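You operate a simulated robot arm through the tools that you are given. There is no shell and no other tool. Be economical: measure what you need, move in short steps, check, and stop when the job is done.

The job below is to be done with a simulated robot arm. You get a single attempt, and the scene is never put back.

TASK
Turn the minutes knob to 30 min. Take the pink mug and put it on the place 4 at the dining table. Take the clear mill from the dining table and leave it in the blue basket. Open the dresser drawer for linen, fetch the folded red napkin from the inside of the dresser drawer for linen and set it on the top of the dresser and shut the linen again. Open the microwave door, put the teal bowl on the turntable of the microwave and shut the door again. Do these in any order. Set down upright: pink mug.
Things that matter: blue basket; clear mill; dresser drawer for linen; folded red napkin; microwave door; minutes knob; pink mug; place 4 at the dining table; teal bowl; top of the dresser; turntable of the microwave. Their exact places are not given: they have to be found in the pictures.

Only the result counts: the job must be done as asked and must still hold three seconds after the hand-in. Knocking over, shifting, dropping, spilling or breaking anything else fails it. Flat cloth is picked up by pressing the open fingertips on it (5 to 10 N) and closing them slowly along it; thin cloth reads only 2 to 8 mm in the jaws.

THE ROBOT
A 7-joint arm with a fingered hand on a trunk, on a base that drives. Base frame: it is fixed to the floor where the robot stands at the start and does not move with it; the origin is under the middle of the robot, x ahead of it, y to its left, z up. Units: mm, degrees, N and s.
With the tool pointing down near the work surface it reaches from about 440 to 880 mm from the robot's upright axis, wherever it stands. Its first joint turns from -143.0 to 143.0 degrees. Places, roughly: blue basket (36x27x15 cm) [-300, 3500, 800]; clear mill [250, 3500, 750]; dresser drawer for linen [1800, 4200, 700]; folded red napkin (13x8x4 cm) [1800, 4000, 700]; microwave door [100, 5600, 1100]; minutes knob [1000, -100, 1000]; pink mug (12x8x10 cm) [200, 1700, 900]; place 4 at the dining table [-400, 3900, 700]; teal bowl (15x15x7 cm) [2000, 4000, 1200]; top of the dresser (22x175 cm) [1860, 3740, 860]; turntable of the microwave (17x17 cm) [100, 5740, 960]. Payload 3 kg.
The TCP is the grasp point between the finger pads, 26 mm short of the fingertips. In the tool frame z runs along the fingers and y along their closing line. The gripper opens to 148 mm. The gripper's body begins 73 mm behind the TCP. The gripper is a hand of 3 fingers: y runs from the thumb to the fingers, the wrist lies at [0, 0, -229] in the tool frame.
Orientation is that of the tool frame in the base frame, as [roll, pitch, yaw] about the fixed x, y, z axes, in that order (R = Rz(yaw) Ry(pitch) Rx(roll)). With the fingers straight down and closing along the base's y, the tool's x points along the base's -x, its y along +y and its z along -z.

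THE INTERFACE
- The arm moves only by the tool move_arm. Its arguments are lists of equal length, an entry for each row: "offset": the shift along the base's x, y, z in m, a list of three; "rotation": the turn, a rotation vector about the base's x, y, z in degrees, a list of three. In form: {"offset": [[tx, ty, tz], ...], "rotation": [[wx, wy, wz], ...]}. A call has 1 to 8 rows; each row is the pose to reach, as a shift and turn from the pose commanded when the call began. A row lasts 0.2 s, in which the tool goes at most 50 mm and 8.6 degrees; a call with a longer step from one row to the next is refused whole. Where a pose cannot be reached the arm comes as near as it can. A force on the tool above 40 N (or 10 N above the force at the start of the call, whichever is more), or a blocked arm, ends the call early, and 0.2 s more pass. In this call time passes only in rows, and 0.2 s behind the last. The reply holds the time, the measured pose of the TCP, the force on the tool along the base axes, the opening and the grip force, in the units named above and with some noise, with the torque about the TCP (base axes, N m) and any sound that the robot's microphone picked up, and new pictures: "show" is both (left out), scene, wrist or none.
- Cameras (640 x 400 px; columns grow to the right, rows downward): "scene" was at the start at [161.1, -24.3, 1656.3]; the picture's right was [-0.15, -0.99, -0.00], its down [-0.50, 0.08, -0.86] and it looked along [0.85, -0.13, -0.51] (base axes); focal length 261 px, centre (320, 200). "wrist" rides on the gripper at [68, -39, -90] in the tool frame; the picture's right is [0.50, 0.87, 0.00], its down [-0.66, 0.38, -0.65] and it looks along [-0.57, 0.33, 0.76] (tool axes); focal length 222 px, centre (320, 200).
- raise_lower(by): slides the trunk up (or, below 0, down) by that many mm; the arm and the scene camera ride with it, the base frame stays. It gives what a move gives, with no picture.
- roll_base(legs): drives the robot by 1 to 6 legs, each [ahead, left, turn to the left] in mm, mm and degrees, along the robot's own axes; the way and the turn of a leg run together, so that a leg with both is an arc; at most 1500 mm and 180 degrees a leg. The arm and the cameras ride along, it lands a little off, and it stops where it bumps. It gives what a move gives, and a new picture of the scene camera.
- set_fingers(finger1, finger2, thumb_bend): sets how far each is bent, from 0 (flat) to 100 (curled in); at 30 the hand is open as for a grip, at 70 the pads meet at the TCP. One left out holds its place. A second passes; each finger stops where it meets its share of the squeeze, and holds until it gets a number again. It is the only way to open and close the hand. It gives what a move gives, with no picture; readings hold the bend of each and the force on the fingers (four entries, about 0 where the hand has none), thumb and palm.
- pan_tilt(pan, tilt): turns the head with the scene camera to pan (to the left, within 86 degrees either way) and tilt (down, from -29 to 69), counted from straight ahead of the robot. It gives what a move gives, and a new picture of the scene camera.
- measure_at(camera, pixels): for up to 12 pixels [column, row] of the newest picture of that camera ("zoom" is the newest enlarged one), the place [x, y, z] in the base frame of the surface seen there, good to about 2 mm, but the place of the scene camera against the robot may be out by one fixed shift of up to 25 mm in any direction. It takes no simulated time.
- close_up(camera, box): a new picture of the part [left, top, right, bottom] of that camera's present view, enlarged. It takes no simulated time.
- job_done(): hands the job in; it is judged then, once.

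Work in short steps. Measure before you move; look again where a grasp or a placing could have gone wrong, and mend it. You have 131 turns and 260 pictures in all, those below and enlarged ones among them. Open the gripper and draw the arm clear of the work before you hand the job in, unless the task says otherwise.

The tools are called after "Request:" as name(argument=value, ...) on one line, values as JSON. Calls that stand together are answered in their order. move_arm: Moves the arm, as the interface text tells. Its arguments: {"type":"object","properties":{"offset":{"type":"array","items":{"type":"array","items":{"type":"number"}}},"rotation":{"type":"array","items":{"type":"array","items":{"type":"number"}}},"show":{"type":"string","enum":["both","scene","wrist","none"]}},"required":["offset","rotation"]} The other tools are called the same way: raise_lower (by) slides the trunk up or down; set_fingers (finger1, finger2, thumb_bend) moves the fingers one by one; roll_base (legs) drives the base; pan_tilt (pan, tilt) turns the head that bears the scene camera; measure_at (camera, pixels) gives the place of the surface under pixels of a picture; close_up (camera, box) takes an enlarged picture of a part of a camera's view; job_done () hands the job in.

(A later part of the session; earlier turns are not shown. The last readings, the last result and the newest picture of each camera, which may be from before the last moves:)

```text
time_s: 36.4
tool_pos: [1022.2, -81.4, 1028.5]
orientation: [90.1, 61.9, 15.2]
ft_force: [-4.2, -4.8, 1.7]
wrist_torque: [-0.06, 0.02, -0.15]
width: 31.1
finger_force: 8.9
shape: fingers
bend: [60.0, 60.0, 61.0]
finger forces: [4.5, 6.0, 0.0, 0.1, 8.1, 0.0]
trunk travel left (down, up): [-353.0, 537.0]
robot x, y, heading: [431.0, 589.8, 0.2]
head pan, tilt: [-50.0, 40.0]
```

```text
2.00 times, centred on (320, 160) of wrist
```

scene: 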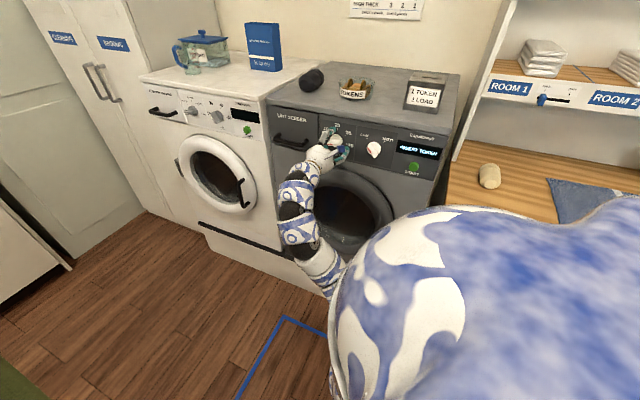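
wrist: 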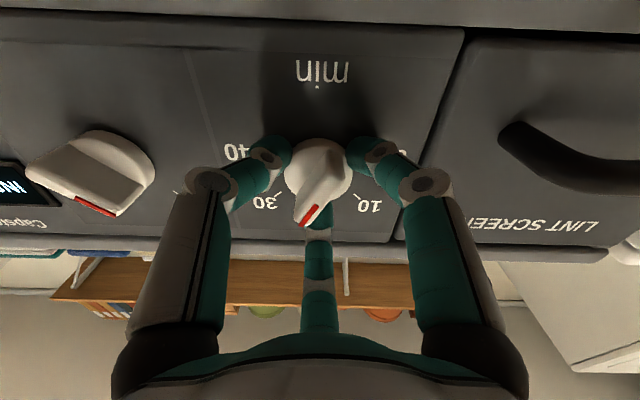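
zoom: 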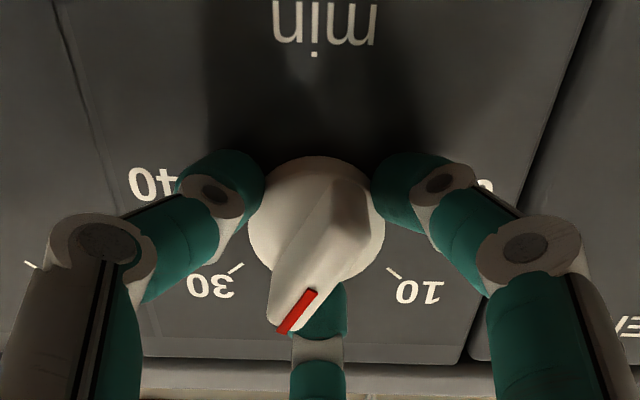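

128° done; 22° remain to reach 30.

Request:
move_arm(offset=[[0, 0, 0], [0, 0, 0], [0, 0, 0]], rotation=[[2.0, -7.2, 0], [3.9, -14.3, 0], [5.8, -21.2, 0]], show="wrist")

Request:
set_fingers(finger1=50, finger2=50, thumb_bend=50)

Request:
move_arm(offset=[[-0.01, 0.04, 0], [-0.02, 0.08, 0], [-0.03, 0.12, 0]], rotation=[[0, 0, 0], [0, 0, 0], [0, 0, 0]])

Request:
close_up(camera="wrist", box=[200, 60, 440, 260])

Request:
close_up(camera="scene", box=[310, 110, 390, 170])

```text
time_s: 37.2
tool_pos: [1022.2, -82.3, 1028.5]
orientation: [90.0, 39.9, 15.2]
ft_force: [-4.8, -3.8, 1.5]
wrist_torque: [-0.05, 0.05, -0.15]
width: 30.5
finger_force: 9.2
shape: fingers
bend: [61.0, 60.0, 61.0]
finger forces: [4.6, 6.3, 0.0, 0.1, 7.2, 0.1]
trunk travel left (down, up): [-353.0, 537.0]
robot x, y, heading: [427.3, 587.0, 0.1]
head pan, tilt: [-50.0, 40.0]
```

wrist: 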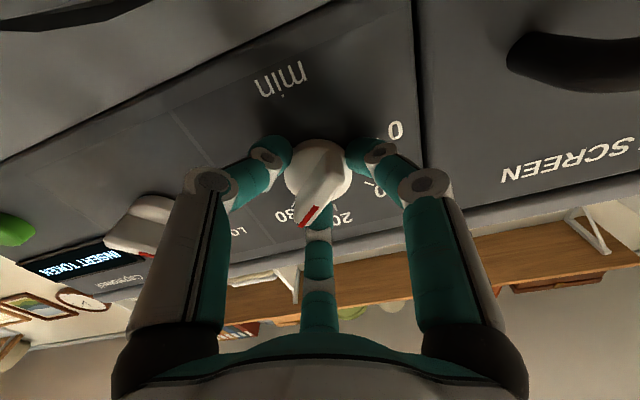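

```text
time_s: 38.2
tool_pos: [1021.3, -80.7, 1027.1]
orientation: [90.0, 40.0, 15.2]
ft_force: [-0.2, 0.0, -0.1]
wrist_torque: [-0.03, -0.01, 0.03]
width: 61.9
finger_force: 0.1
shape: fingers
bend: [50.0, 50.0, 50.0]
finger forces: [0.0, 0.0, 0.1, 0.0, 0.1, 0.0]
trunk travel left (down, up): [-353.0, 537.0]
robot x, y, heading: [430.2, 588.8, 0.1]
head pan, tilt: [-50.0, 40.0]
```

```text
time_s: 39.2
tool_pos: [966.2, 51.9, 1113.9]
orientation: [69.0, 43.1, -5.3]
ft_force: [0.5, 1.1, -0.2]
wrist_torque: [0.01, -0.01, 0.06]
width: 62.3
finger_force: 0.0
shape: fingers
bend: [50.0, 50.0, 50.0]
finger forces: [0.0, 0.0, 0.1, 0.1, 0.1, 0.0]
out of reach, approached as far as the arm can: row 3
trunk travel left (down, up): [-353.0, 537.0]
robot x, y, heading: [431.5, 588.9, -0.1]
head pan, tilt: [-50.0, 40.0]
stopped in row 3: the arm was blocked; the commanded pose is now the measured one
```

scene: 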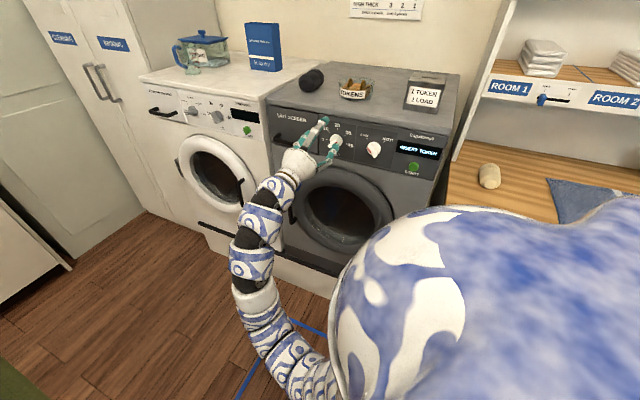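
wrist: 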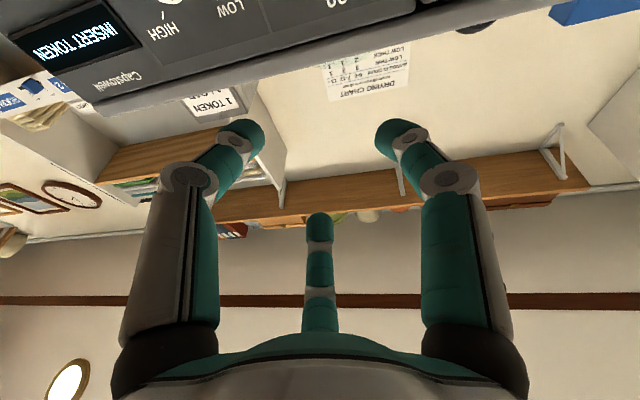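

```text
2.00 times, centred on (320, 160) of wrist
```

zoom: 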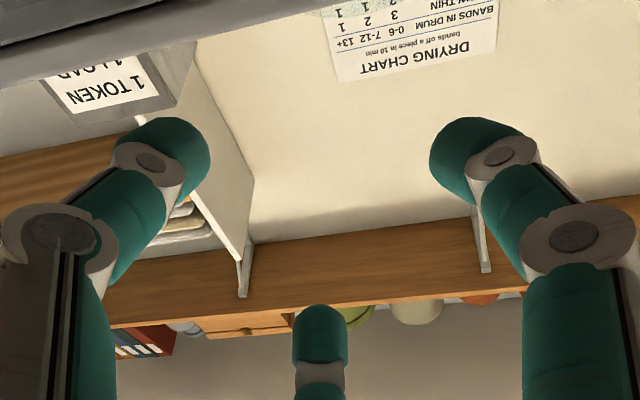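

```text
6.67 times, centred on (350, 140) of scene
```

zoom: 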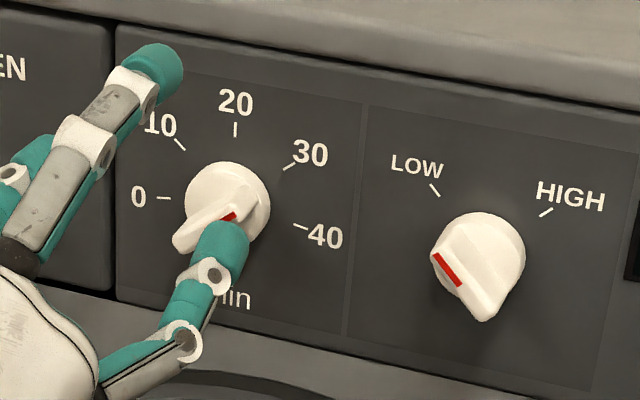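

The knob's mark looks to be at 30 (I'll verify with a clear view). I back the base off and unwind the hand.

Request:
roll_base(legs=[[-120, 40, 0]])

Request:
move_arm(offset=[[0, 0, 0], [0, 0, 0], [0, 0, 0], [0, 0, 0], [0, 0, 0], [0, 0, 0], [0, 0, 0], [0, 0, 0]], rotation=[[-1.25, 7.6, -2.1], [-2.5, 15.2, -4.2], [-3.75, 22.8, -6.3], [-5, 30.4, -8.4], [-6.25, 38, -10.5], [-7.5, 45.6, -12.6], [-8.75, 53.2, -14.7], [-10, 60.8, -16.8]])

Request:
close_up(camera="scene", box=[290, 90, 410, 180])

```text
time_s: 40.4
tool_pos: [846.6, 92.9, 1114.5]
orientation: [69.1, 43.1, -5.2]
ft_force: [-0.4, -0.1, -0.1]
wrist_torque: [-0.05, -0.01, -0.02]
width: 62.1
finger_force: 0.1
shape: fingers
bend: [50.0, 50.0, 50.0]
finger forces: [0.1, 0.0, 0.0, 0.0, 0.0, 0.0]
trunk travel left (down, up): [-353.0, 537.0]
robot x, y, heading: [311.4, 630.6, 0.0]
head pan, tilt: [-50.0, 40.0]
```

scene: 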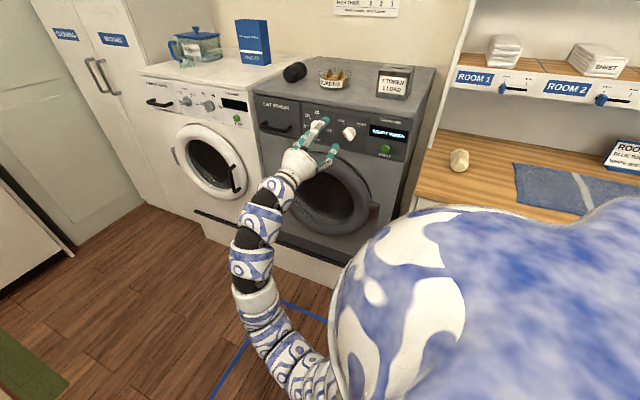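

```text
time_s: 42.2
tool_pos: [845.7, 92.3, 1113.8]
orientation: [-50.2, 66.0, -133.4]
ft_force: [0.4, 0.5, 0.2]
wrist_torque: [-0.03, -0.01, -0.01]
width: 62.2
finger_force: 0.0
shape: fingers
bend: [50.0, 50.0, 50.0]
finger forces: [0.0, 0.1, 0.0, 0.1, 0.1, 0.1]
trunk travel left (down, up): [-353.0, 537.0]
robot x, y, heading: [305.0, 632.8, 0.1]
head pan, tilt: [-50.0, 40.0]
```

scene: 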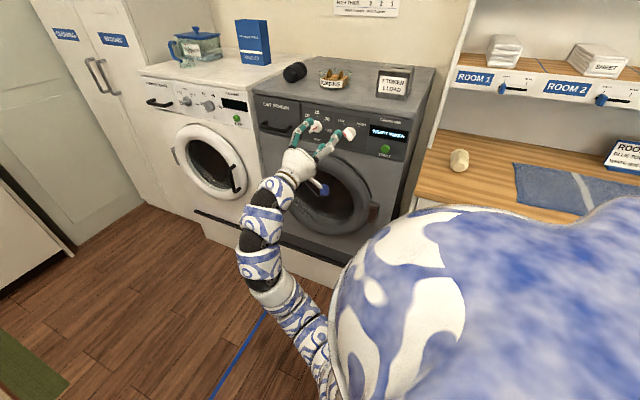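
wrist: 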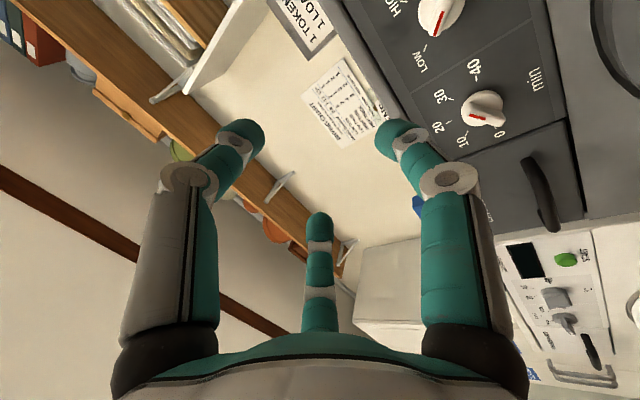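

```text
4.44 times, centred on (350, 135) of scene
```

zoom: 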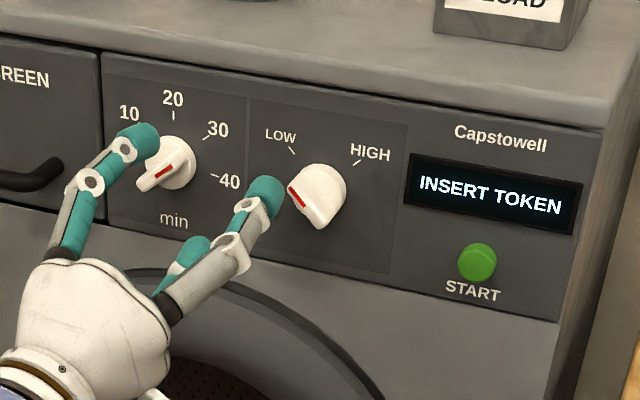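

I zoom the wrist view on the minutes knob (482,108) to verify it, and measure the mark's ends.

Request:
close_up(camera="wrist", box=[420, 55, 550, 155])

Request:
close_up(camera="scene", box=[300, 105, 350, 145])

```text
4.00 times, centred on (485, 105) of wrist
```

zoom: 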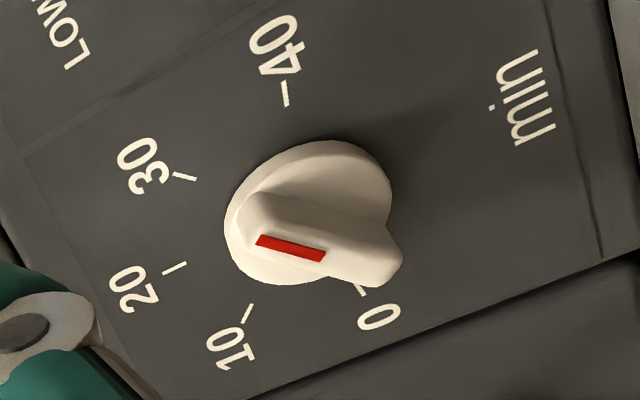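

```text
10.00 times, centred on (325, 125) of scene
```

zoom: 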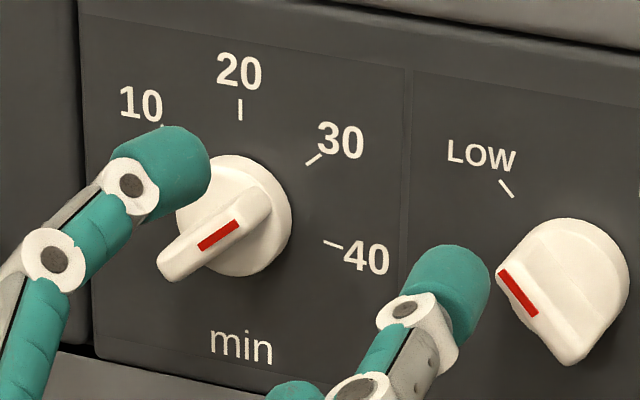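

Request:
measure_at(camera="zoom", pixels=[[202, 247], [237, 225], [308, 162], [321, 153], [241, 110], [330, 242], [270, 172], [165, 265]])

```text
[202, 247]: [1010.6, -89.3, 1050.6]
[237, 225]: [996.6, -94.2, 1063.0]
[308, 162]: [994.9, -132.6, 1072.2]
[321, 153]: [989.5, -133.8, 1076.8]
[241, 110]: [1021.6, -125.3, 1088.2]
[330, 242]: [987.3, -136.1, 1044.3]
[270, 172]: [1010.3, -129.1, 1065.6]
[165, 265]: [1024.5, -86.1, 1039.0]
```

Red mark direction is 49.5° right of vertical, so the knob is at 30. Scene camera correction ≈ (+10,+11,−24). Now I turn the hand back to pointing down and bring it ahead of the robot for driving.

Request:
move_arm(offset=[[0, 0.03, 0.02], [0, 0.06, 0.04], [0, 0.09, 0.06], [0, 0.12, 0.08], [0, 0.15, 0.1], [0, 0.18, 0.12], [0, 0.21, 0.14], [0, 0.24, 0.16]], rotation=[[8.3, 1.4, 0], [16.6, 2.8, 0], [24.9, 4.1, 0], [33.2, 5.5, 0], [41.5, 6.9, 0], [49.8, 8.2, 0], [58, 9.6, 0], [66, 10.9, 0]], show="none")

Request:
move_arm(offset=[[0, 0.04, 0.02], [0, 0.08, 0.04], [0, 0.12, 0.06], [0, 0.16, 0.08], [0, 0.2, 0.1], [0, 0.24, 0.1]], rotation=[[8.3, 1.4, 0], [16.6, 2.8, 0], [24.9, 4.1, 0], [33.2, 5.5, 0], [37.5, 6.2, 0], [37.5, 6.2, 0]], show="none")

Request:
pan_tilt(pan=0, tilt=30)

```text
time_s: 44.0
tool_pos: [747.4, 280.8, 1242.5]
orientation: [-162.5, 42.0, 123.8]
ft_force: [-1.7, -0.6, 0.3]
wrist_torque: [0.04, -0.15, 0.11]
width: 61.9
finger_force: 0.0
shape: fingers
bend: [50.0, 50.0, 50.0]
finger forces: [0.1, 0.1, 0.0, 0.1, 0.0, 0.1]
out of reach, approached as far as the arm can: row 7, 8
trunk travel left (down, up): [-353.0, 537.0]
robot x, y, heading: [308.1, 628.0, 0.1]
head pan, tilt: [-50.0, 40.0]
```

```text
time_s: 45.6
tool_pos: [752.4, 318.0, 1346.9]
orientation: [171.8, 43.4, 89.7]
ft_force: [-0.5, 0.7, 0.1]
wrist_torque: [0.02, -0.04, 0.0]
width: 62.0
finger_force: 0.0
shape: fingers
bend: [50.0, 50.0, 50.0]
finger forces: [0.0, 0.0, 0.0, 0.0, 0.0, 0.0]
out of reach, approached as far as the arm can: row 1, 2, 3, 4, 5, 6
trunk travel left (down, up): [-353.0, 537.0]
robot x, y, heading: [310.5, 628.9, 0.2]
head pan, tilt: [-50.0, 40.0]
stopped in row 6: the arm was blocked; the commanded pose is now the measured one
```

```text
time_s: 46.8
tool_pos: [753.1, 318.1, 1346.9]
orientation: [172.0, 43.4, 89.7]
ft_force: [0.7, 0.8, -0.5]
wrist_torque: [-0.01, 0.01, 0.0]
width: 62.4
finger_force: 0.0
shape: fingers
bend: [50.0, 50.0, 50.0]
finger forces: [0.0, 0.0, 0.0, 0.1, 0.0, 0.0]
trunk travel left (down, up): [-353.0, 537.0]
robot x, y, heading: [305.3, 627.1, 0.4]
head pan, tilt: [0.0, 30.0]
```

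scene: 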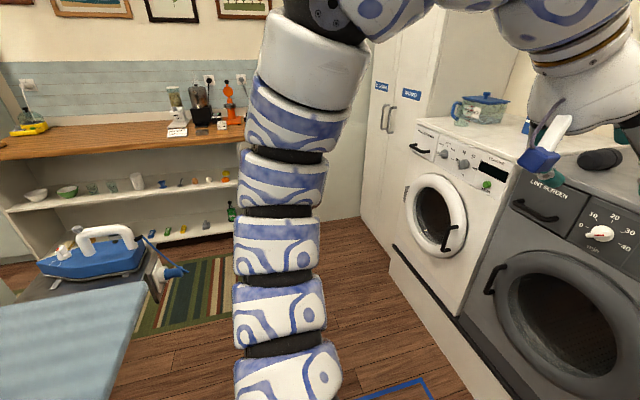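

The hand is still tilted 43°, near a limit; I move it outward and lower while finishing the turn.

Request:
move_arm(offset=[[0.04, 0.02, -0.02], [0.07, 0.04, -0.05], [0.1, 0.06, -0.08], [0.13, 0.08, -0.11], [0.15, 0.1, -0.14], [0.17, 0.12, -0.15], [0.19, 0.14, -0.15]], rotation=[[6.5, 1, 0], [13, 2, 0], [19.5, 3.5, 0], [26, 5, 0], [32.5, 6, 0], [39, 7.5, 0], [43, 8, 0]], show="scene")

```text
time_s: 48.4
tool_pos: [901.3, 534.7, 1260.6]
orientation: [157.2, 33.7, 89.9]
ft_force: [-0.5, 0.4, 0.1]
wrist_torque: [-0.09, -0.02, -0.01]
width: 62.5
finger_force: 0.0
shape: fingers
bend: [50.0, 50.0, 50.0]
finger forces: [0.0, 0.1, 0.1, 0.0, 0.0, 0.0]
out of reach, approached as far as the arm can: row 1, 2, 3, 4, 5, 6, 7
trunk travel left (down, up): [-353.0, 537.0]
robot x, y, heading: [306.5, 633.8, 0.2]
head pan, tilt: [0.0, 30.0]
```

scene: 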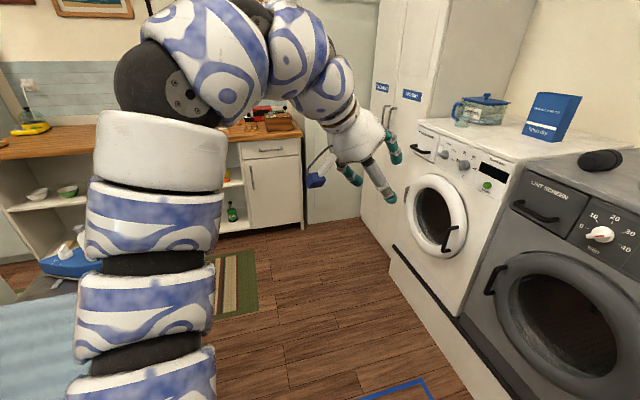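

The wrist roll needs unwinding by the remaining ~86°; I do this about the tool axis.

Request:
move_arm(offset=[[0, 0, 0], [0, 0, 0], [0, 0, 0], [0, 0, 0], [0, 0, 0], [0, 0, 0], [0, 0, 0], [0, 0, 0]], rotation=[[-3.3, 4.3, 6.5], [-6.6, 8.6, 13], [-9.9, 12.9, 19.5], [-13.2, 17.2, 26], [-16.5, 21.5, 32.5], [-19.8, 25.8, 39], [-23.1, 30.1, 45.5], [-26.4, 34.4, 52]], show="none")

Request:
move_arm(offset=[[0, 0, 0], [0, 0, -0.02], [0, 0, -0.04], [0, 0, -0.06], [0, 0, -0.08], [0, 0, -0.08]], rotation=[[4.8, 3.7, 0], [9.6, 7.4, 0], [14.4, 11.1, 0], [19.2, 14.8, 0], [24, 18.5, 0], [31, 24, 0]], show="scene")

```text
time_s: 50.2
tool_pos: [903.0, 525.7, 1259.8]
orientation: [-152.9, 30.7, 172.2]
ft_force: [0.5, -0.9, -1.0]
wrist_torque: [0.03, 0.03, 0.0]
width: 61.9
finger_force: 0.0
shape: fingers
bend: [50.0, 50.0, 50.0]
finger forces: [0.0, 0.1, 0.0, 0.1, 0.1, 0.1]
trunk travel left (down, up): [-353.0, 537.0]
robot x, y, heading: [308.2, 631.8, 0.2]
head pan, tilt: [0.0, 30.0]
```

```text
refused: row 6 steps farther than a row can; nothing moved
```

Request:
move_arm(offset=[[0, 0, -0.01], [0, 0, -0.02], [0, 0, -0.04], [0, 0, -0.06], [0, 0, -0.08]], rotation=[[6.3, 4.8, 0], [12.6, 9.6, 0], [18.9, 14.3, 0], [25.2, 19.1, 0], [31.5, 23.9, 0]], show="scene")

```text
time_s: 51.4
tool_pos: [902.7, 525.5, 1259.4]
orientation: [-152.9, 30.7, 172.2]
ft_force: [0.2, -0.8, -0.2]
wrist_torque: [0.0, -0.02, 0.01]
width: 62.2
finger_force: 0.0
shape: fingers
bend: [50.0, 50.0, 50.0]
finger forces: [0.0, 0.1, 0.0, 0.0, 0.0, 0.1]
out of reach, approached as far as the arm can: row 1, 2, 3, 4, 5
trunk travel left (down, up): [-353.0, 537.0]
robot x, y, heading: [306.6, 624.9, 0.0]
head pan, tilt: [0.0, 30.0]
```

scene: 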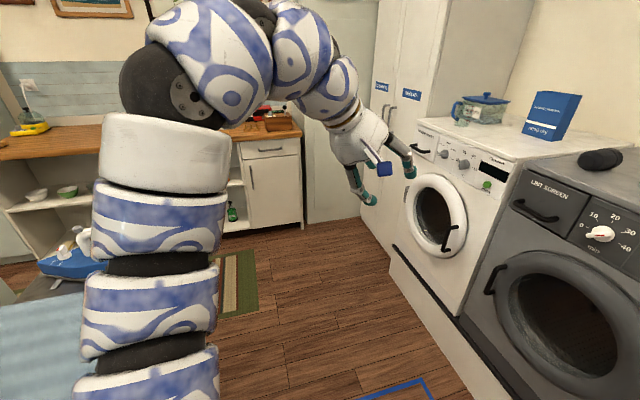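

I stretch the arm outward first (keeping orientation), which opens the joints.

Request:
move_arm(offset=[[0.04, -0.02, 0], [0.08, -0.04, 0], [0.12, -0.06, 0], [0.16, -0.08, 0], [0.2, -0.1, 0]], rotation=[[0, 0, 0], [0, 0, 0], [0, 0, 0], [0, 0, 0], [0, 0, 0]], show="none")

Request:
move_arm(offset=[[0, 0, 0], [0, 0, 0], [0, 0, 0], [0, 0, 0], [0, 0, 0]], rotation=[[6.3, 4.8, 0], [12.6, 9.6, 0], [18.9, 14.3, 0], [25.2, 19.1, 0], [31.5, 23.9, 0]], show="scene")

```text
time_s: 52.6
tool_pos: [1103.5, 426.4, 1258.8]
orientation: [-152.9, 30.8, 172.2]
ft_force: [-0.4, -0.1, 0.4]
wrist_torque: [-0.01, -0.04, 0.0]
width: 62.2
finger_force: 0.0
shape: fingers
bend: [50.0, 50.0, 50.0]
finger forces: [0.1, 0.1, 0.0, 0.1, 0.0, 0.1]
trunk travel left (down, up): [-353.0, 537.0]
robot x, y, heading: [307.5, 633.1, 0.0]
head pan, tilt: [0.0, 30.0]
```

```text
time_s: 53.8
tool_pos: [1102.4, 426.0, 1250.3]
orientation: [-155.8, 28.1, 170.8]
ft_force: [0.0, 0.1, 0.7]
wrist_torque: [-0.02, 0.02, 0.0]
width: 62.0
finger_force: 0.1
shape: fingers
bend: [50.0, 50.0, 50.0]
finger forces: [0.0, 0.0, 0.1, 0.0, 0.0, 0.0]
out of reach, approached as far as the arm can: row 1, 2, 3, 4, 5
trunk travel left (down, up): [-353.0, 537.0]
robot x, y, heading: [309.6, 629.5, 0.2]
head pan, tilt: [0.0, 30.0]
```

scene: 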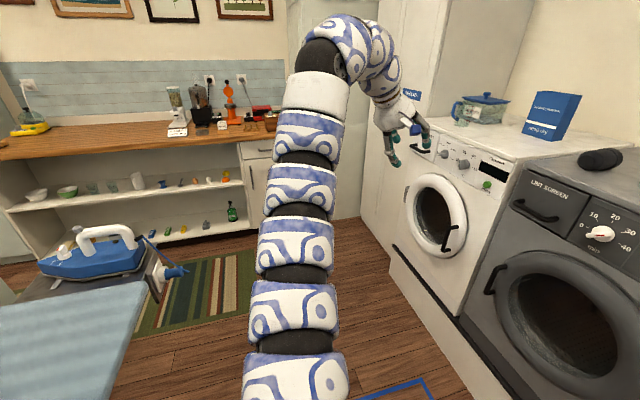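

Too high for the lowered trunk: at the start the hand was 190 mm lower relative. I lower it and then straighten.

Request:
move_arm(offset=[[0, 0.02, -0.045], [0.02, 0.04, -0.09], [0.03, 0.06, -0.13], [0.04, 0.08, -0.17], [0.05, 0.09, -0.21], [0.06, 0.1, -0.24]], rotation=[[0, 0, 0], [0, 0, 0], [6, 4.6, 0], [12, 9.2, 0], [18, 13.7, 0], [24, 18.2, 0]], show="none")

Request:
move_arm(offset=[[0, 0, 0], [0, 0, 0]], rotation=[[3, 2.3, 0], [6, 4.6, 0]], show="scene")

```text
refused: row 2 steps farther than a row can; nothing moved
```

```text
time_s: 54.4
tool_pos: [1101.8, 426.2, 1249.2]
orientation: [-155.8, 28.3, 170.8]
ft_force: [-0.6, 0.5, -0.8]
wrist_torque: [0.01, -0.01, -0.01]
width: 62.2
finger_force: 0.0
shape: fingers
bend: [50.0, 50.0, 50.0]
finger forces: [0.0, 0.0, 0.0, 0.1, 0.1, 0.1]
out of reach, approached as far as the arm can: row 1, 2
trunk travel left (down, up): [-353.0, 537.0]
robot x, y, heading: [310.2, 629.8, 0.2]
head pan, tilt: [0.0, 30.0]
```

scene: 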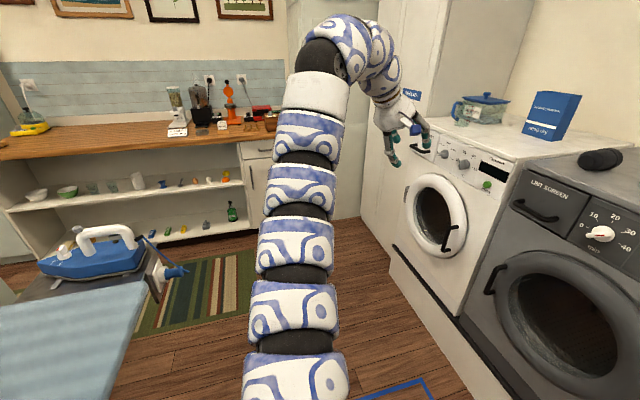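

Request:
move_arm(offset=[[0, 0.01, -0.045], [0.01, 0.02, -0.09], [0.02, 0.03, -0.13], [0.03, 0.04, -0.17], [0.04, 0.05, -0.21], [0.05, 0.06, -0.24]], rotation=[[0, 0, 0], [0, 0, 0], [6, 4.6, 0], [12, 9.2, 0], [18, 13.7, 0], [24, 18.2, 0]], show="none")

Request:
move_arm(offset=[[0, 0, 0], [0, 0, 0]], rotation=[[3, 2.3, 0], [6, 4.6, 0]], show="scene")

```text
time_s: 55.8
tool_pos: [1151.7, 486.5, 1007.9]
orientation: [-176.1, 5.0, 164.9]
ft_force: [0.1, 1.3, -0.2]
wrist_torque: [-0.02, 0.02, 0.02]
width: 62.0
finger_force: 0.0
shape: fingers
bend: [50.0, 50.0, 50.0]
finger forces: [0.0, 0.1, 0.1, 0.0, 0.1, 0.1]
trunk travel left (down, up): [-353.0, 537.0]
robot x, y, heading: [311.8, 630.0, 0.3]
head pan, tilt: [0.0, 30.0]
```

```text
time_s: 56.4
tool_pos: [1167.1, 487.2, 980.4]
orientation: [179.3, -0.7, 164.7]
ft_force: [0.1, -0.6, -0.2]
wrist_torque: [0.0, 0.02, -0.02]
width: 62.1
finger_force: 0.0
shape: fingers
bend: [50.0, 50.0, 50.0]
finger forces: [0.1, 0.0, 0.1, 0.0, 0.1, 0.0]
out of reach, approached as far as the arm can: row 1, 2
trunk travel left (down, up): [-353.0, 537.0]
robot x, y, heading: [310.7, 625.5, 0.2]
head pan, tilt: [0.0, 30.0]
```

scene: 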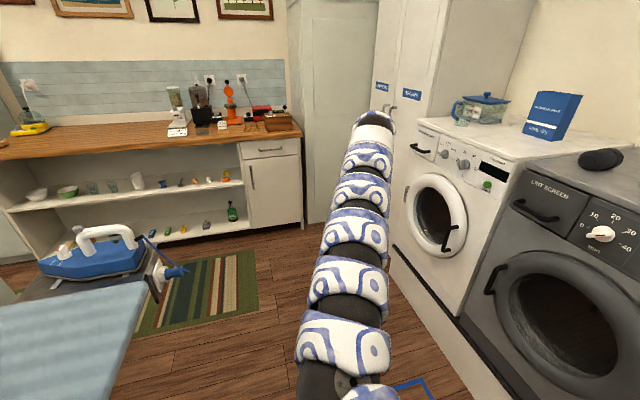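

The hand points down again. I measure the corridor: shelf front (30,262)/(150,245), board end (150,290), and others.

Request:
measure_at(camera="scene", pixels=[[30, 255], [120, 245], [220, 230], [300, 200], [150, 280], [100, 240], [185, 272], [10, 205], [150, 187], [225, 140], [60, 155], [270, 215]])

Request:
raise_lower(by=190)

Request:
move_arm(offset=[[-0.045, 0.02, 0], [-0.09, 0.04, 0], [-0.135, 0.06, 0], [-0.18, 0.08, 0], [-0.22, 0.11, 0]], rotation=[[0, 0, 0], [0, 0, 0], [0, 0, 0], [0, 0, 0], [0, 0, 0]], show="none")

```text
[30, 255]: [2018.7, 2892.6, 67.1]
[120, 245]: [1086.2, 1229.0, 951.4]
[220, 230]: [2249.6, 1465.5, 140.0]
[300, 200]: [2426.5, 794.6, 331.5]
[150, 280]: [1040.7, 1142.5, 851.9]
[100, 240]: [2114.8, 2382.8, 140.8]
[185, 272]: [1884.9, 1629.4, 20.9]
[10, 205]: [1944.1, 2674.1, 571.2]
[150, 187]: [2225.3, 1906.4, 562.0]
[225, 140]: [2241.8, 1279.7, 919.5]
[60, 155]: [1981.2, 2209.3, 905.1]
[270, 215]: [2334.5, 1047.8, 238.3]
```

```text
time_s: 58.5
tool_pos: [1167.1, 486.1, 1170.9]
orientation: [179.3, -0.6, 164.6]
ft_force: [-0.6, 0.0, -0.7]
wrist_torque: [0.03, -0.01, 0.02]
width: 62.0
finger_force: 0.2
shape: fingers
bend: [50.0, 50.0, 50.0]
finger forces: [0.0, 0.1, 0.0, 0.0, 0.0, 0.0]
trunk travel left (down, up): [-543.0, 347.0]
robot x, y, heading: [311.0, 630.8, 0.5]
head pan, tilt: [0.0, 30.0]
```

```text
time_s: 59.7
tool_pos: [1098.1, 640.5, 1157.0]
orientation: [179.6, -0.1, 164.8]
ft_force: [-0.7, 1.4, 0.6]
wrist_torque: [-0.17, -0.08, 0.01]
width: 62.1
finger_force: 0.1
shape: fingers
bend: [50.0, 50.0, 50.0]
finger forces: [0.0, 0.0, 0.0, 0.0, 0.0, 0.0]
out of reach, approached as far as the arm can: row 1, 2, 3, 4, 5
trunk travel left (down, up): [-543.0, 347.0]
robot x, y, heading: [308.9, 627.6, 0.2]
head pan, tilt: [0.0, 30.0]
```

The room's furniture is turned ≈15°. I drive ahead 1 m, turn to heading 105° and strafe into the corridor's middle.

Request:
roll_base(legs=[[1000, 0, 0], [0, 0, 105], [0, -400, 0]])

Request:
pan_tilt(pan=25, tilt=35)

```text
time_s: 71.3
tool_pos: [1507.5, 1492.2, 1155.3]
orientation: [179.3, -0.4, -92.0]
ft_force: [-0.2, -0.2, 0.5]
wrist_torque: [-0.03, 0.0, -0.02]
width: 61.9
finger_force: 0.1
shape: fingers
bend: [50.0, 50.0, 50.0]
finger forces: [0.1, 0.0, 0.0, 0.0, 0.1, 0.0]
trunk travel left (down, up): [-543.0, 347.0]
robot x, y, heading: [1691.1, 722.5, 103.7]
head pan, tilt: [0.0, 30.0]
```

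scene: 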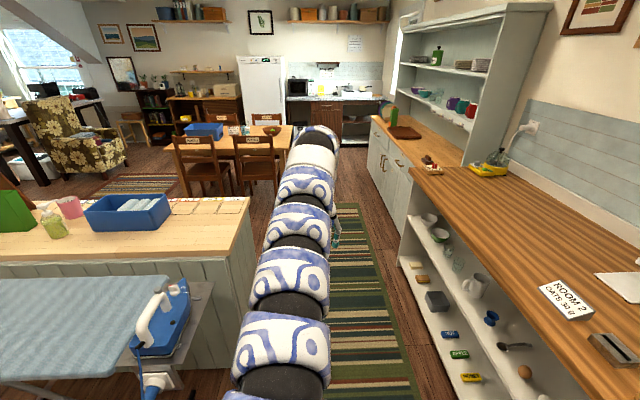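

```text
time_s: 72.2
tool_pos: [1507.5, 1493.1, 1156.6]
orientation: [179.3, -0.4, -92.0]
ft_force: [0.8, 0.1, 0.0]
wrist_torque: [-0.01, 0.04, 0.0]
width: 61.8
finger_force: 0.0
shape: fingers
bend: [50.0, 50.0, 50.0]
finger forces: [0.1, 0.0, 0.0, 0.0, 0.0, 0.1]
trunk travel left (down, up): [-543.0, 347.0]
robot x, y, heading: [1691.4, 720.7, 103.7]
head pan, tilt: [25.0, 35.0]
```

scene: 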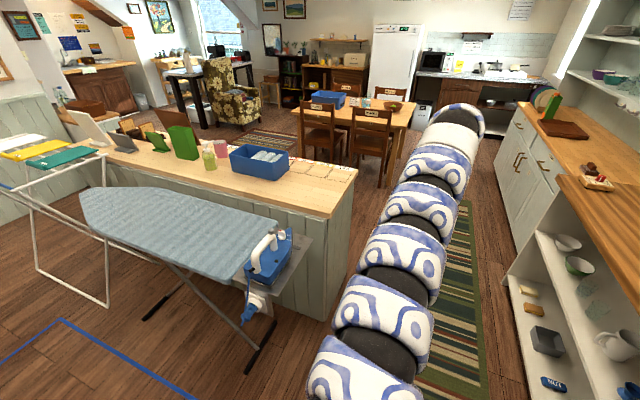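

Clear view. I measure the counter's corner, chairs, mug and corridor clearance.

Request:
measure_at(camera="scene", pixels=[[354, 173], [335, 210], [240, 140], [304, 165], [380, 185], [350, 160], [220, 147], [262, 160], [530, 260], [330, 315], [395, 170], [320, 165]])

Request:
close_up(camera="scene", box=[160, 80, 440, 220])

```text
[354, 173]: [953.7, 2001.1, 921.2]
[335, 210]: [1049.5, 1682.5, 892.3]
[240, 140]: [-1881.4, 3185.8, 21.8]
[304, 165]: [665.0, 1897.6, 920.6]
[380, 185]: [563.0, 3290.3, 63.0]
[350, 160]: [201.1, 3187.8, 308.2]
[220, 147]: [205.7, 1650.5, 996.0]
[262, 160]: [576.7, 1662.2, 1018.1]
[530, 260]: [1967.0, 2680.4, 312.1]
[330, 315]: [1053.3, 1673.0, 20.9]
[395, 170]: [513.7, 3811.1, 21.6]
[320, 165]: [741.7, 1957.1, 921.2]
```

```text
2.29 times, centred on (300, 150) of scene
```

zoom: 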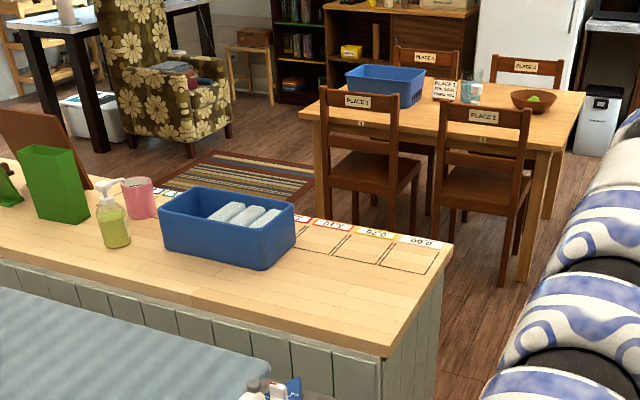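

The way behind the counter is wide (chairs ~1.3 m off). I drive along the corridor, turn left and go along the counter's back.

Request:
roll_base(legs=[[1500, 0, 0], [480, 0, 0], [0, 0, 91], [1150, 0, 0]])

Request:
pan_tilt(pan=75, tilt=40)

```text
time_s: 91.4
tool_pos: [-640.6, 2224.6, 1155.0]
orientation: [179.2, -0.4, -2.8]
ft_force: [-0.2, -0.3, -0.6]
wrist_torque: [0.0, 0.02, 0.04]
width: 62.1
finger_force: 0.1
shape: fingers
bend: [50.0, 50.0, 50.0]
finger forces: [0.0, 0.1, 0.0, 0.0, 0.1, 0.0]
trunk travel left (down, up): [-543.0, 347.0]
robot x, y, heading: [133.2, 2397.8, -167.3]
head pan, tilt: [25.0, 35.0]
```

scene: 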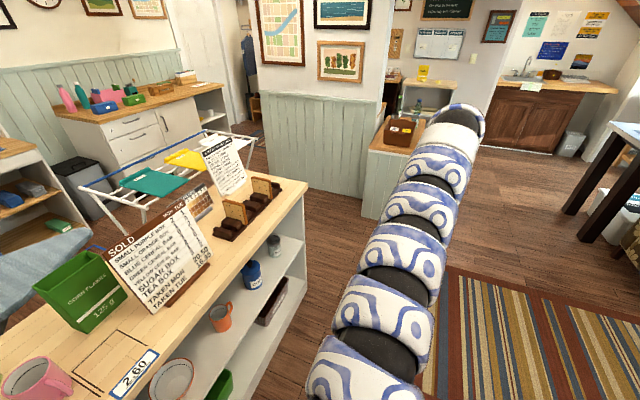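

```text
time_s: 92.6
tool_pos: [-640.9, 2224.7, 1156.1]
orientation: [179.4, -0.3, -2.8]
ft_force: [-0.3, 1.2, 0.4]
wrist_torque: [0.02, -0.01, 0.0]
width: 62.0
finger_force: 0.1
shape: fingers
bend: [50.0, 50.0, 50.0]
finger forces: [0.0, 0.0, 0.0, 0.1, 0.0, 0.1]
trunk travel left (down, up): [-543.0, 347.0]
robot x, y, heading: [134.5, 2398.3, -167.2]
head pan, tilt: [75.0, 40.0]
```

scene: 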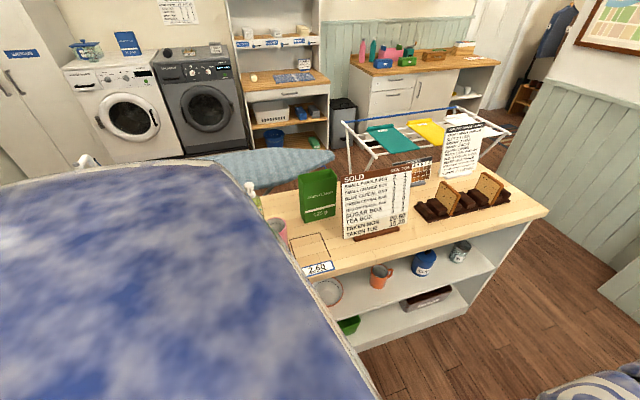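

The robot's own shoulder hides the mug; I raise the trunk 150 for clearance, turn left 70° to face the counter and look.

Request:
raise_lower(by=150)

Request:
roll_base(legs=[[0, 0, 50]])

Request:
pan_tilt(pan=35, tilt=50)

```text
time_s: 94.3
tool_pos: [-642.3, 2224.9, 1304.9]
orientation: [179.3, -0.4, -2.9]
ft_force: [-0.9, 0.5, 0.5]
wrist_torque: [0.02, 0.0, 0.04]
width: 62.0
finger_force: 0.1
shape: fingers
bend: [50.0, 50.0, 50.0]
finger forces: [0.0, 0.0, 0.0, 0.0, 0.0, 0.1]
trunk travel left (down, up): [-693.0, 197.0]
robot x, y, heading: [130.0, 2399.2, -167.2]
head pan, tilt: [75.0, 40.0]
```

```text
time_s: 97.0
tool_pos: [-225.5, 1692.8, 1305.9]
orientation: [179.3, -0.3, 47.5]
ft_force: [0.1, 0.2, 0.7]
wrist_torque: [0.0, 0.03, 0.02]
width: 62.3
finger_force: 0.1
shape: fingers
bend: [50.0, 50.0, 50.0]
finger forces: [0.0, 0.0, 0.1, 0.0, 0.0, 0.1]
trunk travel left (down, up): [-693.0, 197.0]
robot x, y, heading: [133.0, 2397.4, -116.8]
head pan, tilt: [75.0, 40.0]
```

scene: 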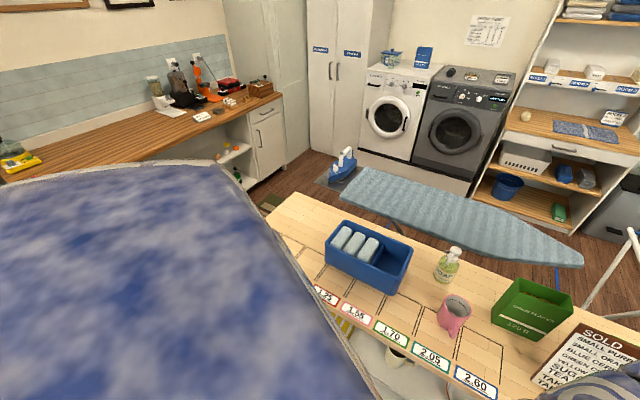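

```text
time_s: 98.1
tool_pos: [-226.6, 1693.2, 1305.5]
orientation: [179.2, -0.5, 47.7]
ft_force: [0.8, 0.4, 0.5]
wrist_torque: [0.02, -0.02, 0.01]
width: 62.1
finger_force: 0.1
shape: fingers
bend: [50.0, 50.0, 50.0]
finger forces: [0.0, 0.0, 0.1, 0.0, 0.0, 0.1]
trunk travel left (down, up): [-693.0, 197.0]
robot x, y, heading: [133.3, 2400.7, -116.6]
head pan, tilt: [35.0, 50.0]
```

scene: 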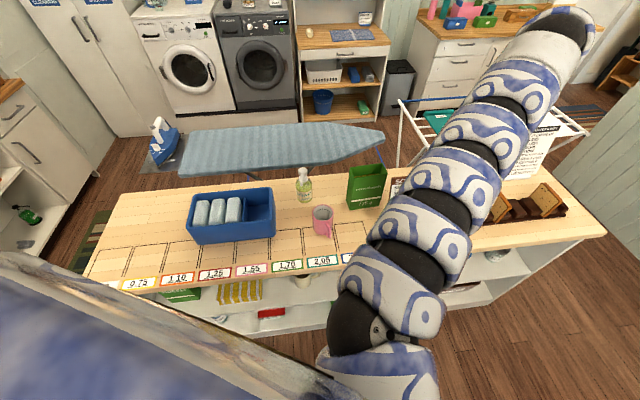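

Mug is at (323,220). I zoom and measure it and its neighbours.

Request:
close_up(camera="scene", box=[260, 150, 400, 260])

Request:
measure_at(camera="zoom", pixels=[[285, 230], [260, 260], [312, 258], [285, 285], [285, 262], [310, 300], [265, 300], [245, 250], [200, 150], [480, 150], [290, 380], [270, 345]])

```text
3.64 times, centred on (330, 205) of scene
```

zoom: 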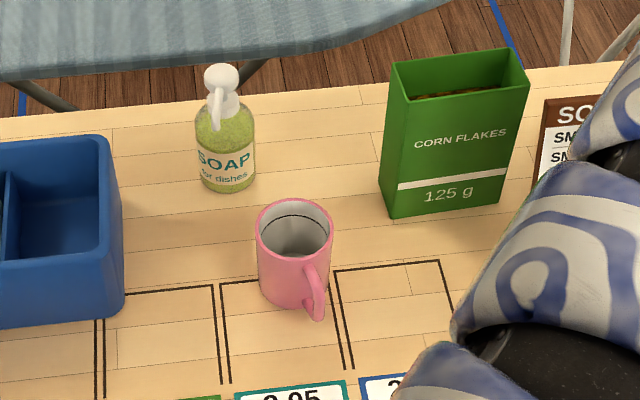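

```text
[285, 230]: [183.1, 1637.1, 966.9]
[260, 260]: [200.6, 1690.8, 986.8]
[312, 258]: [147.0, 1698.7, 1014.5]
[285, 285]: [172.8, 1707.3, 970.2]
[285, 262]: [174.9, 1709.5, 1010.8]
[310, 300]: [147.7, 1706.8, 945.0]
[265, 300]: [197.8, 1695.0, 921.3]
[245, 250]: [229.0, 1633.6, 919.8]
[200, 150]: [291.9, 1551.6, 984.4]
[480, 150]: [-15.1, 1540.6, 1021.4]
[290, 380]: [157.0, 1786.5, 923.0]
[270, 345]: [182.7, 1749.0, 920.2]
```

The mug is about (188,1680) corrected, rim z≈989. I swing the hand over it, and open the fingers fully.

Request:
move_arm(offset=[[0.045, -0.02, 0], [0.09, -0.04, 0], [0.135, -0.06, 0], [0.18, -0.075, 0], [0.225, -0.085, 0], [0.27, -0.09, 0], [0.315, -0.09, 0], [0.36, -0.09, 0]], rotation=[[0, 0, 0], [0, 0, 0], [0, 0, 0], [0, 0, 0], [0, 0, 0], [0, 0, 0], [0, 0, 0], [0, 0, 0]], show="none")

Request:
set_fingers(finger1=30, finger2=30, thumb_bend=30)

Request:
move_arm(offset=[[0.035, 0, -0.03], [0.055, 0.01, -0.07], [0.055, 0.03, -0.11], [0.055, 0.05, -0.15]], rotation=[[0, 0, 0], [0, 0, 0], [0, 0, 0], [0, 0, 0]])

```text
time_s: 99.9
tool_pos: [135.2, 1602.1, 1306.0]
orientation: [179.4, -0.4, 47.6]
ft_force: [0.1, 0.6, 0.3]
wrist_torque: [0.02, 0.01, -0.01]
width: 61.9
finger_force: 0.1
shape: fingers
bend: [50.0, 50.0, 50.0]
finger forces: [0.1, 0.1, 0.0, 0.1, 0.0, 0.0]
trunk travel left (down, up): [-693.0, 197.0]
robot x, y, heading: [130.3, 2399.5, -116.9]
head pan, tilt: [35.0, 50.0]
```

```text
time_s: 100.9
tool_pos: [134.0, 1601.6, 1306.5]
orientation: [179.2, -0.4, 47.5]
ft_force: [-0.4, 0.0, -0.3]
wrist_torque: [0.01, -0.03, 0.01]
width: 126.3
finger_force: 0.0
shape: fingers
bend: [30.0, 30.0, 30.0]
finger forces: [0.0, 0.0, 0.0, 0.1, 0.1, 0.0]
trunk travel left (down, up): [-693.0, 197.0]
robot x, y, heading: [130.9, 2396.7, -116.9]
head pan, tilt: [35.0, 50.0]
```

```text
time_s: 101.9
tool_pos: [188.4, 1650.8, 1157.4]
orientation: [179.2, -0.3, 47.6]
ft_force: [-0.4, -0.9, -0.8]
wrist_torque: [-0.03, -0.01, -0.06]
width: 126.7
finger_force: 0.1
shape: fingers
bend: [30.0, 30.0, 30.0]
finger forces: [0.0, 0.1, 0.1, 0.1, 0.1, 0.0]
trunk travel left (down, up): [-693.0, 197.0]
robot x, y, heading: [131.5, 2402.1, -116.9]
head pan, tilt: [35.0, 50.0]
```

scene: 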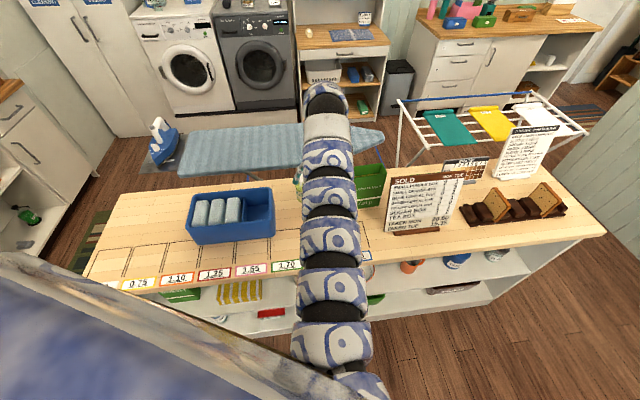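
wrist: 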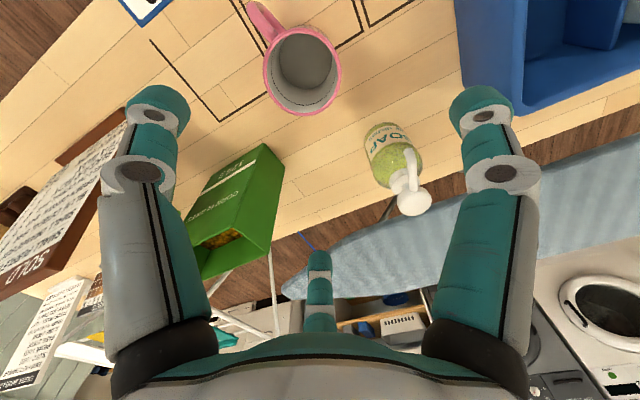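

The wrist camera sees the mug at (303,70); I measure its rim and handle accurately.

Request:
close_up(camera="wrist", box=[220, 0, 380, 130])

Request:
measure_at(camera="wrist", pixels=[[267, 72], [339, 70], [302, 111], [290, 31], [327, 40], [252, 8], [262, 20], [280, 30], [330, 97], [350, 110], [385, 150], [235, 215]])

```text
3.08 times, centred on (300, 65) of wrist
```

zoom: 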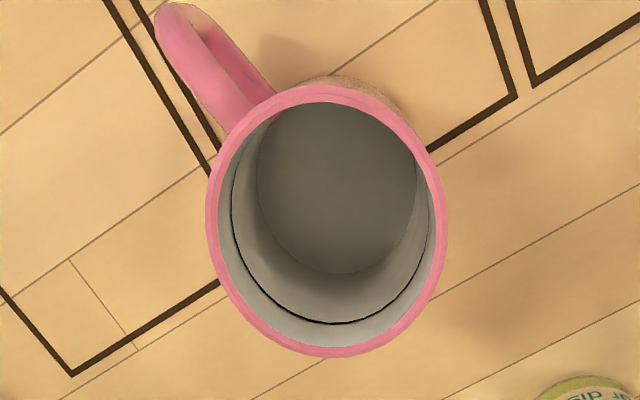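

```text
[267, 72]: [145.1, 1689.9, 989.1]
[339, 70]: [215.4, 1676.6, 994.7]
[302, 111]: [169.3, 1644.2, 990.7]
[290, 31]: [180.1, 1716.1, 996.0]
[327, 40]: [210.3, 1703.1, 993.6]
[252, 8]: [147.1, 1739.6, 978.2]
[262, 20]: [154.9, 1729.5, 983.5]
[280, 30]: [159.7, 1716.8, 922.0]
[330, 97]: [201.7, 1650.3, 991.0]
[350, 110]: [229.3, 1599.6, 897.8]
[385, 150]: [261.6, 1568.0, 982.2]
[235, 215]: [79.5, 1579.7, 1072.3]
```

Mug centre (180,1681), radius 37, rim z 991, handle toward bearing 119°. I rotate the hand +41° so the handle falls between two fingers, then descend to 1045 first.

Request:
move_arm(offset=[[-0.002, 0.006, -0.02], [-0.004, 0.012, -0.04], [-0.006, 0.018, -0.06], [-0.008, 0.024, -0.07], [-0.0085, 0.03, -0.07]], rotation=[[0, 0, 8.3], [0, 0, 16.6], [0, 0, 24.9], [0, 0, 33.2], [0.5, 0, 41.4]], show="wrist")

```text
time_s: 103.1
tool_pos: [182.5, 1682.3, 1085.2]
orientation: [179.5, -0.8, 89.1]
ft_force: [-0.4, -1.2, 0.3]
wrist_torque: [-0.03, -0.01, -0.01]
width: 126.9
finger_force: 0.2
shape: fingers
bend: [30.0, 30.0, 30.0]
finger forces: [0.0, 0.0, 0.1, 0.1, 0.0, 0.0]
trunk travel left (down, up): [-693.0, 197.0]
robot x, y, heading: [132.5, 2399.8, -116.5]
head pan, tilt: [35.0, 50.0]
```

wrist: 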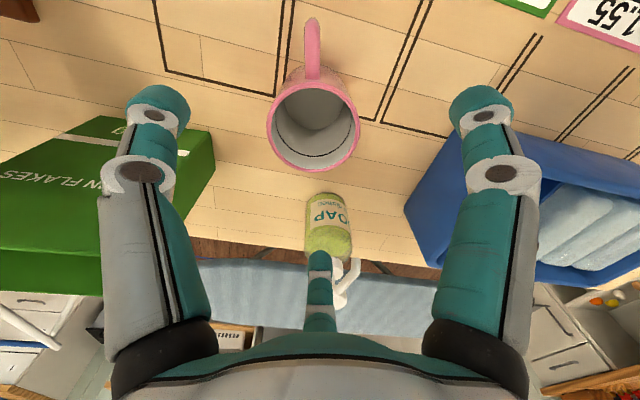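

Well aligned. I descend to z≈970 and close on the mug.

Request:
move_arm(offset=[[-0.001, 0, -0.04], [-0.002, 0, -0.08], [-0.002, 0, -0.115]], rotation=[[0, 0, 0], [0, 0, 0], [0, 0, 0]], show="wrist")

Request:
set_fingers(finger1=66, finger2=66, thumb_bend=66)

```text
time_s: 103.9
tool_pos: [179.1, 1683.3, 969.6]
orientation: [179.4, -0.9, 89.1]
ft_force: [0.2, -0.1, 1.1]
wrist_torque: [0.03, -0.03, 0.01]
width: 126.7
finger_force: 0.1
shape: fingers
bend: [30.0, 30.0, 30.0]
finger forces: [0.1, 0.0, 0.0, 0.1, 0.1, 0.0]
trunk travel left (down, up): [-693.0, 197.0]
robot x, y, heading: [130.4, 2394.8, -116.8]
head pan, tilt: [35.0, 50.0]
```

wrist: 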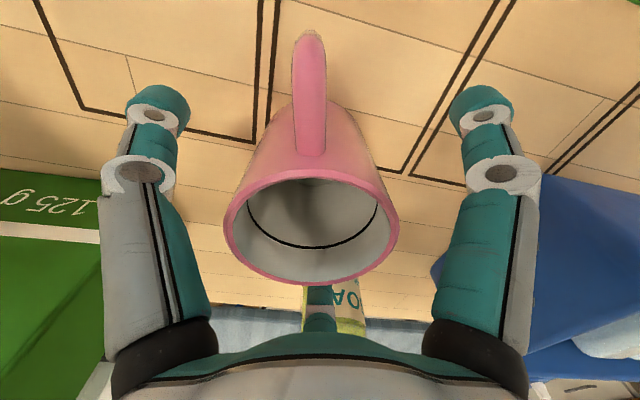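

```text
time_s: 104.9
tool_pos: [178.5, 1684.3, 971.1]
orientation: [179.6, -0.8, 88.9]
ft_force: [0.0, -0.2, 0.2]
wrist_torque: [-0.02, -0.01, 0.01]
width: 56.8
finger_force: 20.2
shape: fingers
bend: [52.0, 48.0, 55.0]
finger forces: [10.9, 12.8, 0.0, 0.0, 16.9, 0.0]
trunk travel left (down, up): [-693.0, 197.0]
robot x, y, heading: [127.4, 2401.0, -116.8]
head pan, tilt: [35.0, 50.0]
```

Firm grip. I lift with the trunk by 120 and check.

Request:
raise_lower(by=120)

Request:
move_arm(offset=[[0, 0, 0.03], [0, 0, 0.06]], rotation=[[0, 0, 0], [0, 0, 0]])

```text
time_s: 106.4
tool_pos: [178.5, 1682.9, 1091.4]
orientation: [179.5, -0.8, 88.9]
ft_force: [0.5, 0.0, -3.2]
wrist_torque: [0.0, -0.02, -0.01]
width: 56.8
finger_force: 20.7
shape: fingers
bend: [52.0, 48.0, 55.0]
finger forces: [11.0, 12.8, 0.0, 0.0, 16.6, 0.0]
trunk travel left (down, up): [-813.0, 77.0]
robot x, y, heading: [131.1, 2394.2, -117.0]
head pan, tilt: [35.0, 50.0]
```

```text
time_s: 107.0
tool_pos: [178.2, 1684.1, 1152.7]
orientation: [179.5, -0.8, 88.9]
ft_force: [-0.5, 0.6, -2.7]
wrist_torque: [0.0, -0.01, -0.02]
width: 56.7
finger_force: 20.1
shape: fingers
bend: [52.0, 48.0, 55.0]
finger forces: [10.8, 12.9, 0.0, 0.1, 16.5, 0.0]
trunk travel left (down, up): [-813.0, 77.0]
robot x, y, heading: [128.1, 2398.4, -117.0]
head pan, tilt: [35.0, 50.0]
```

scene: 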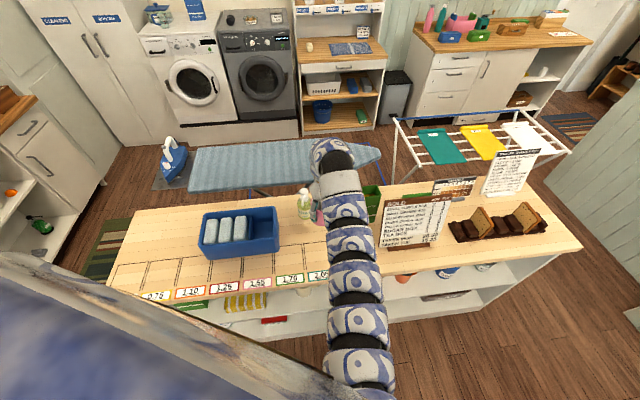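
wrist: 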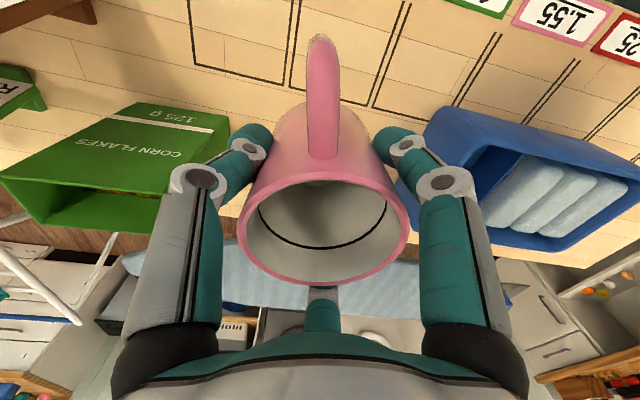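

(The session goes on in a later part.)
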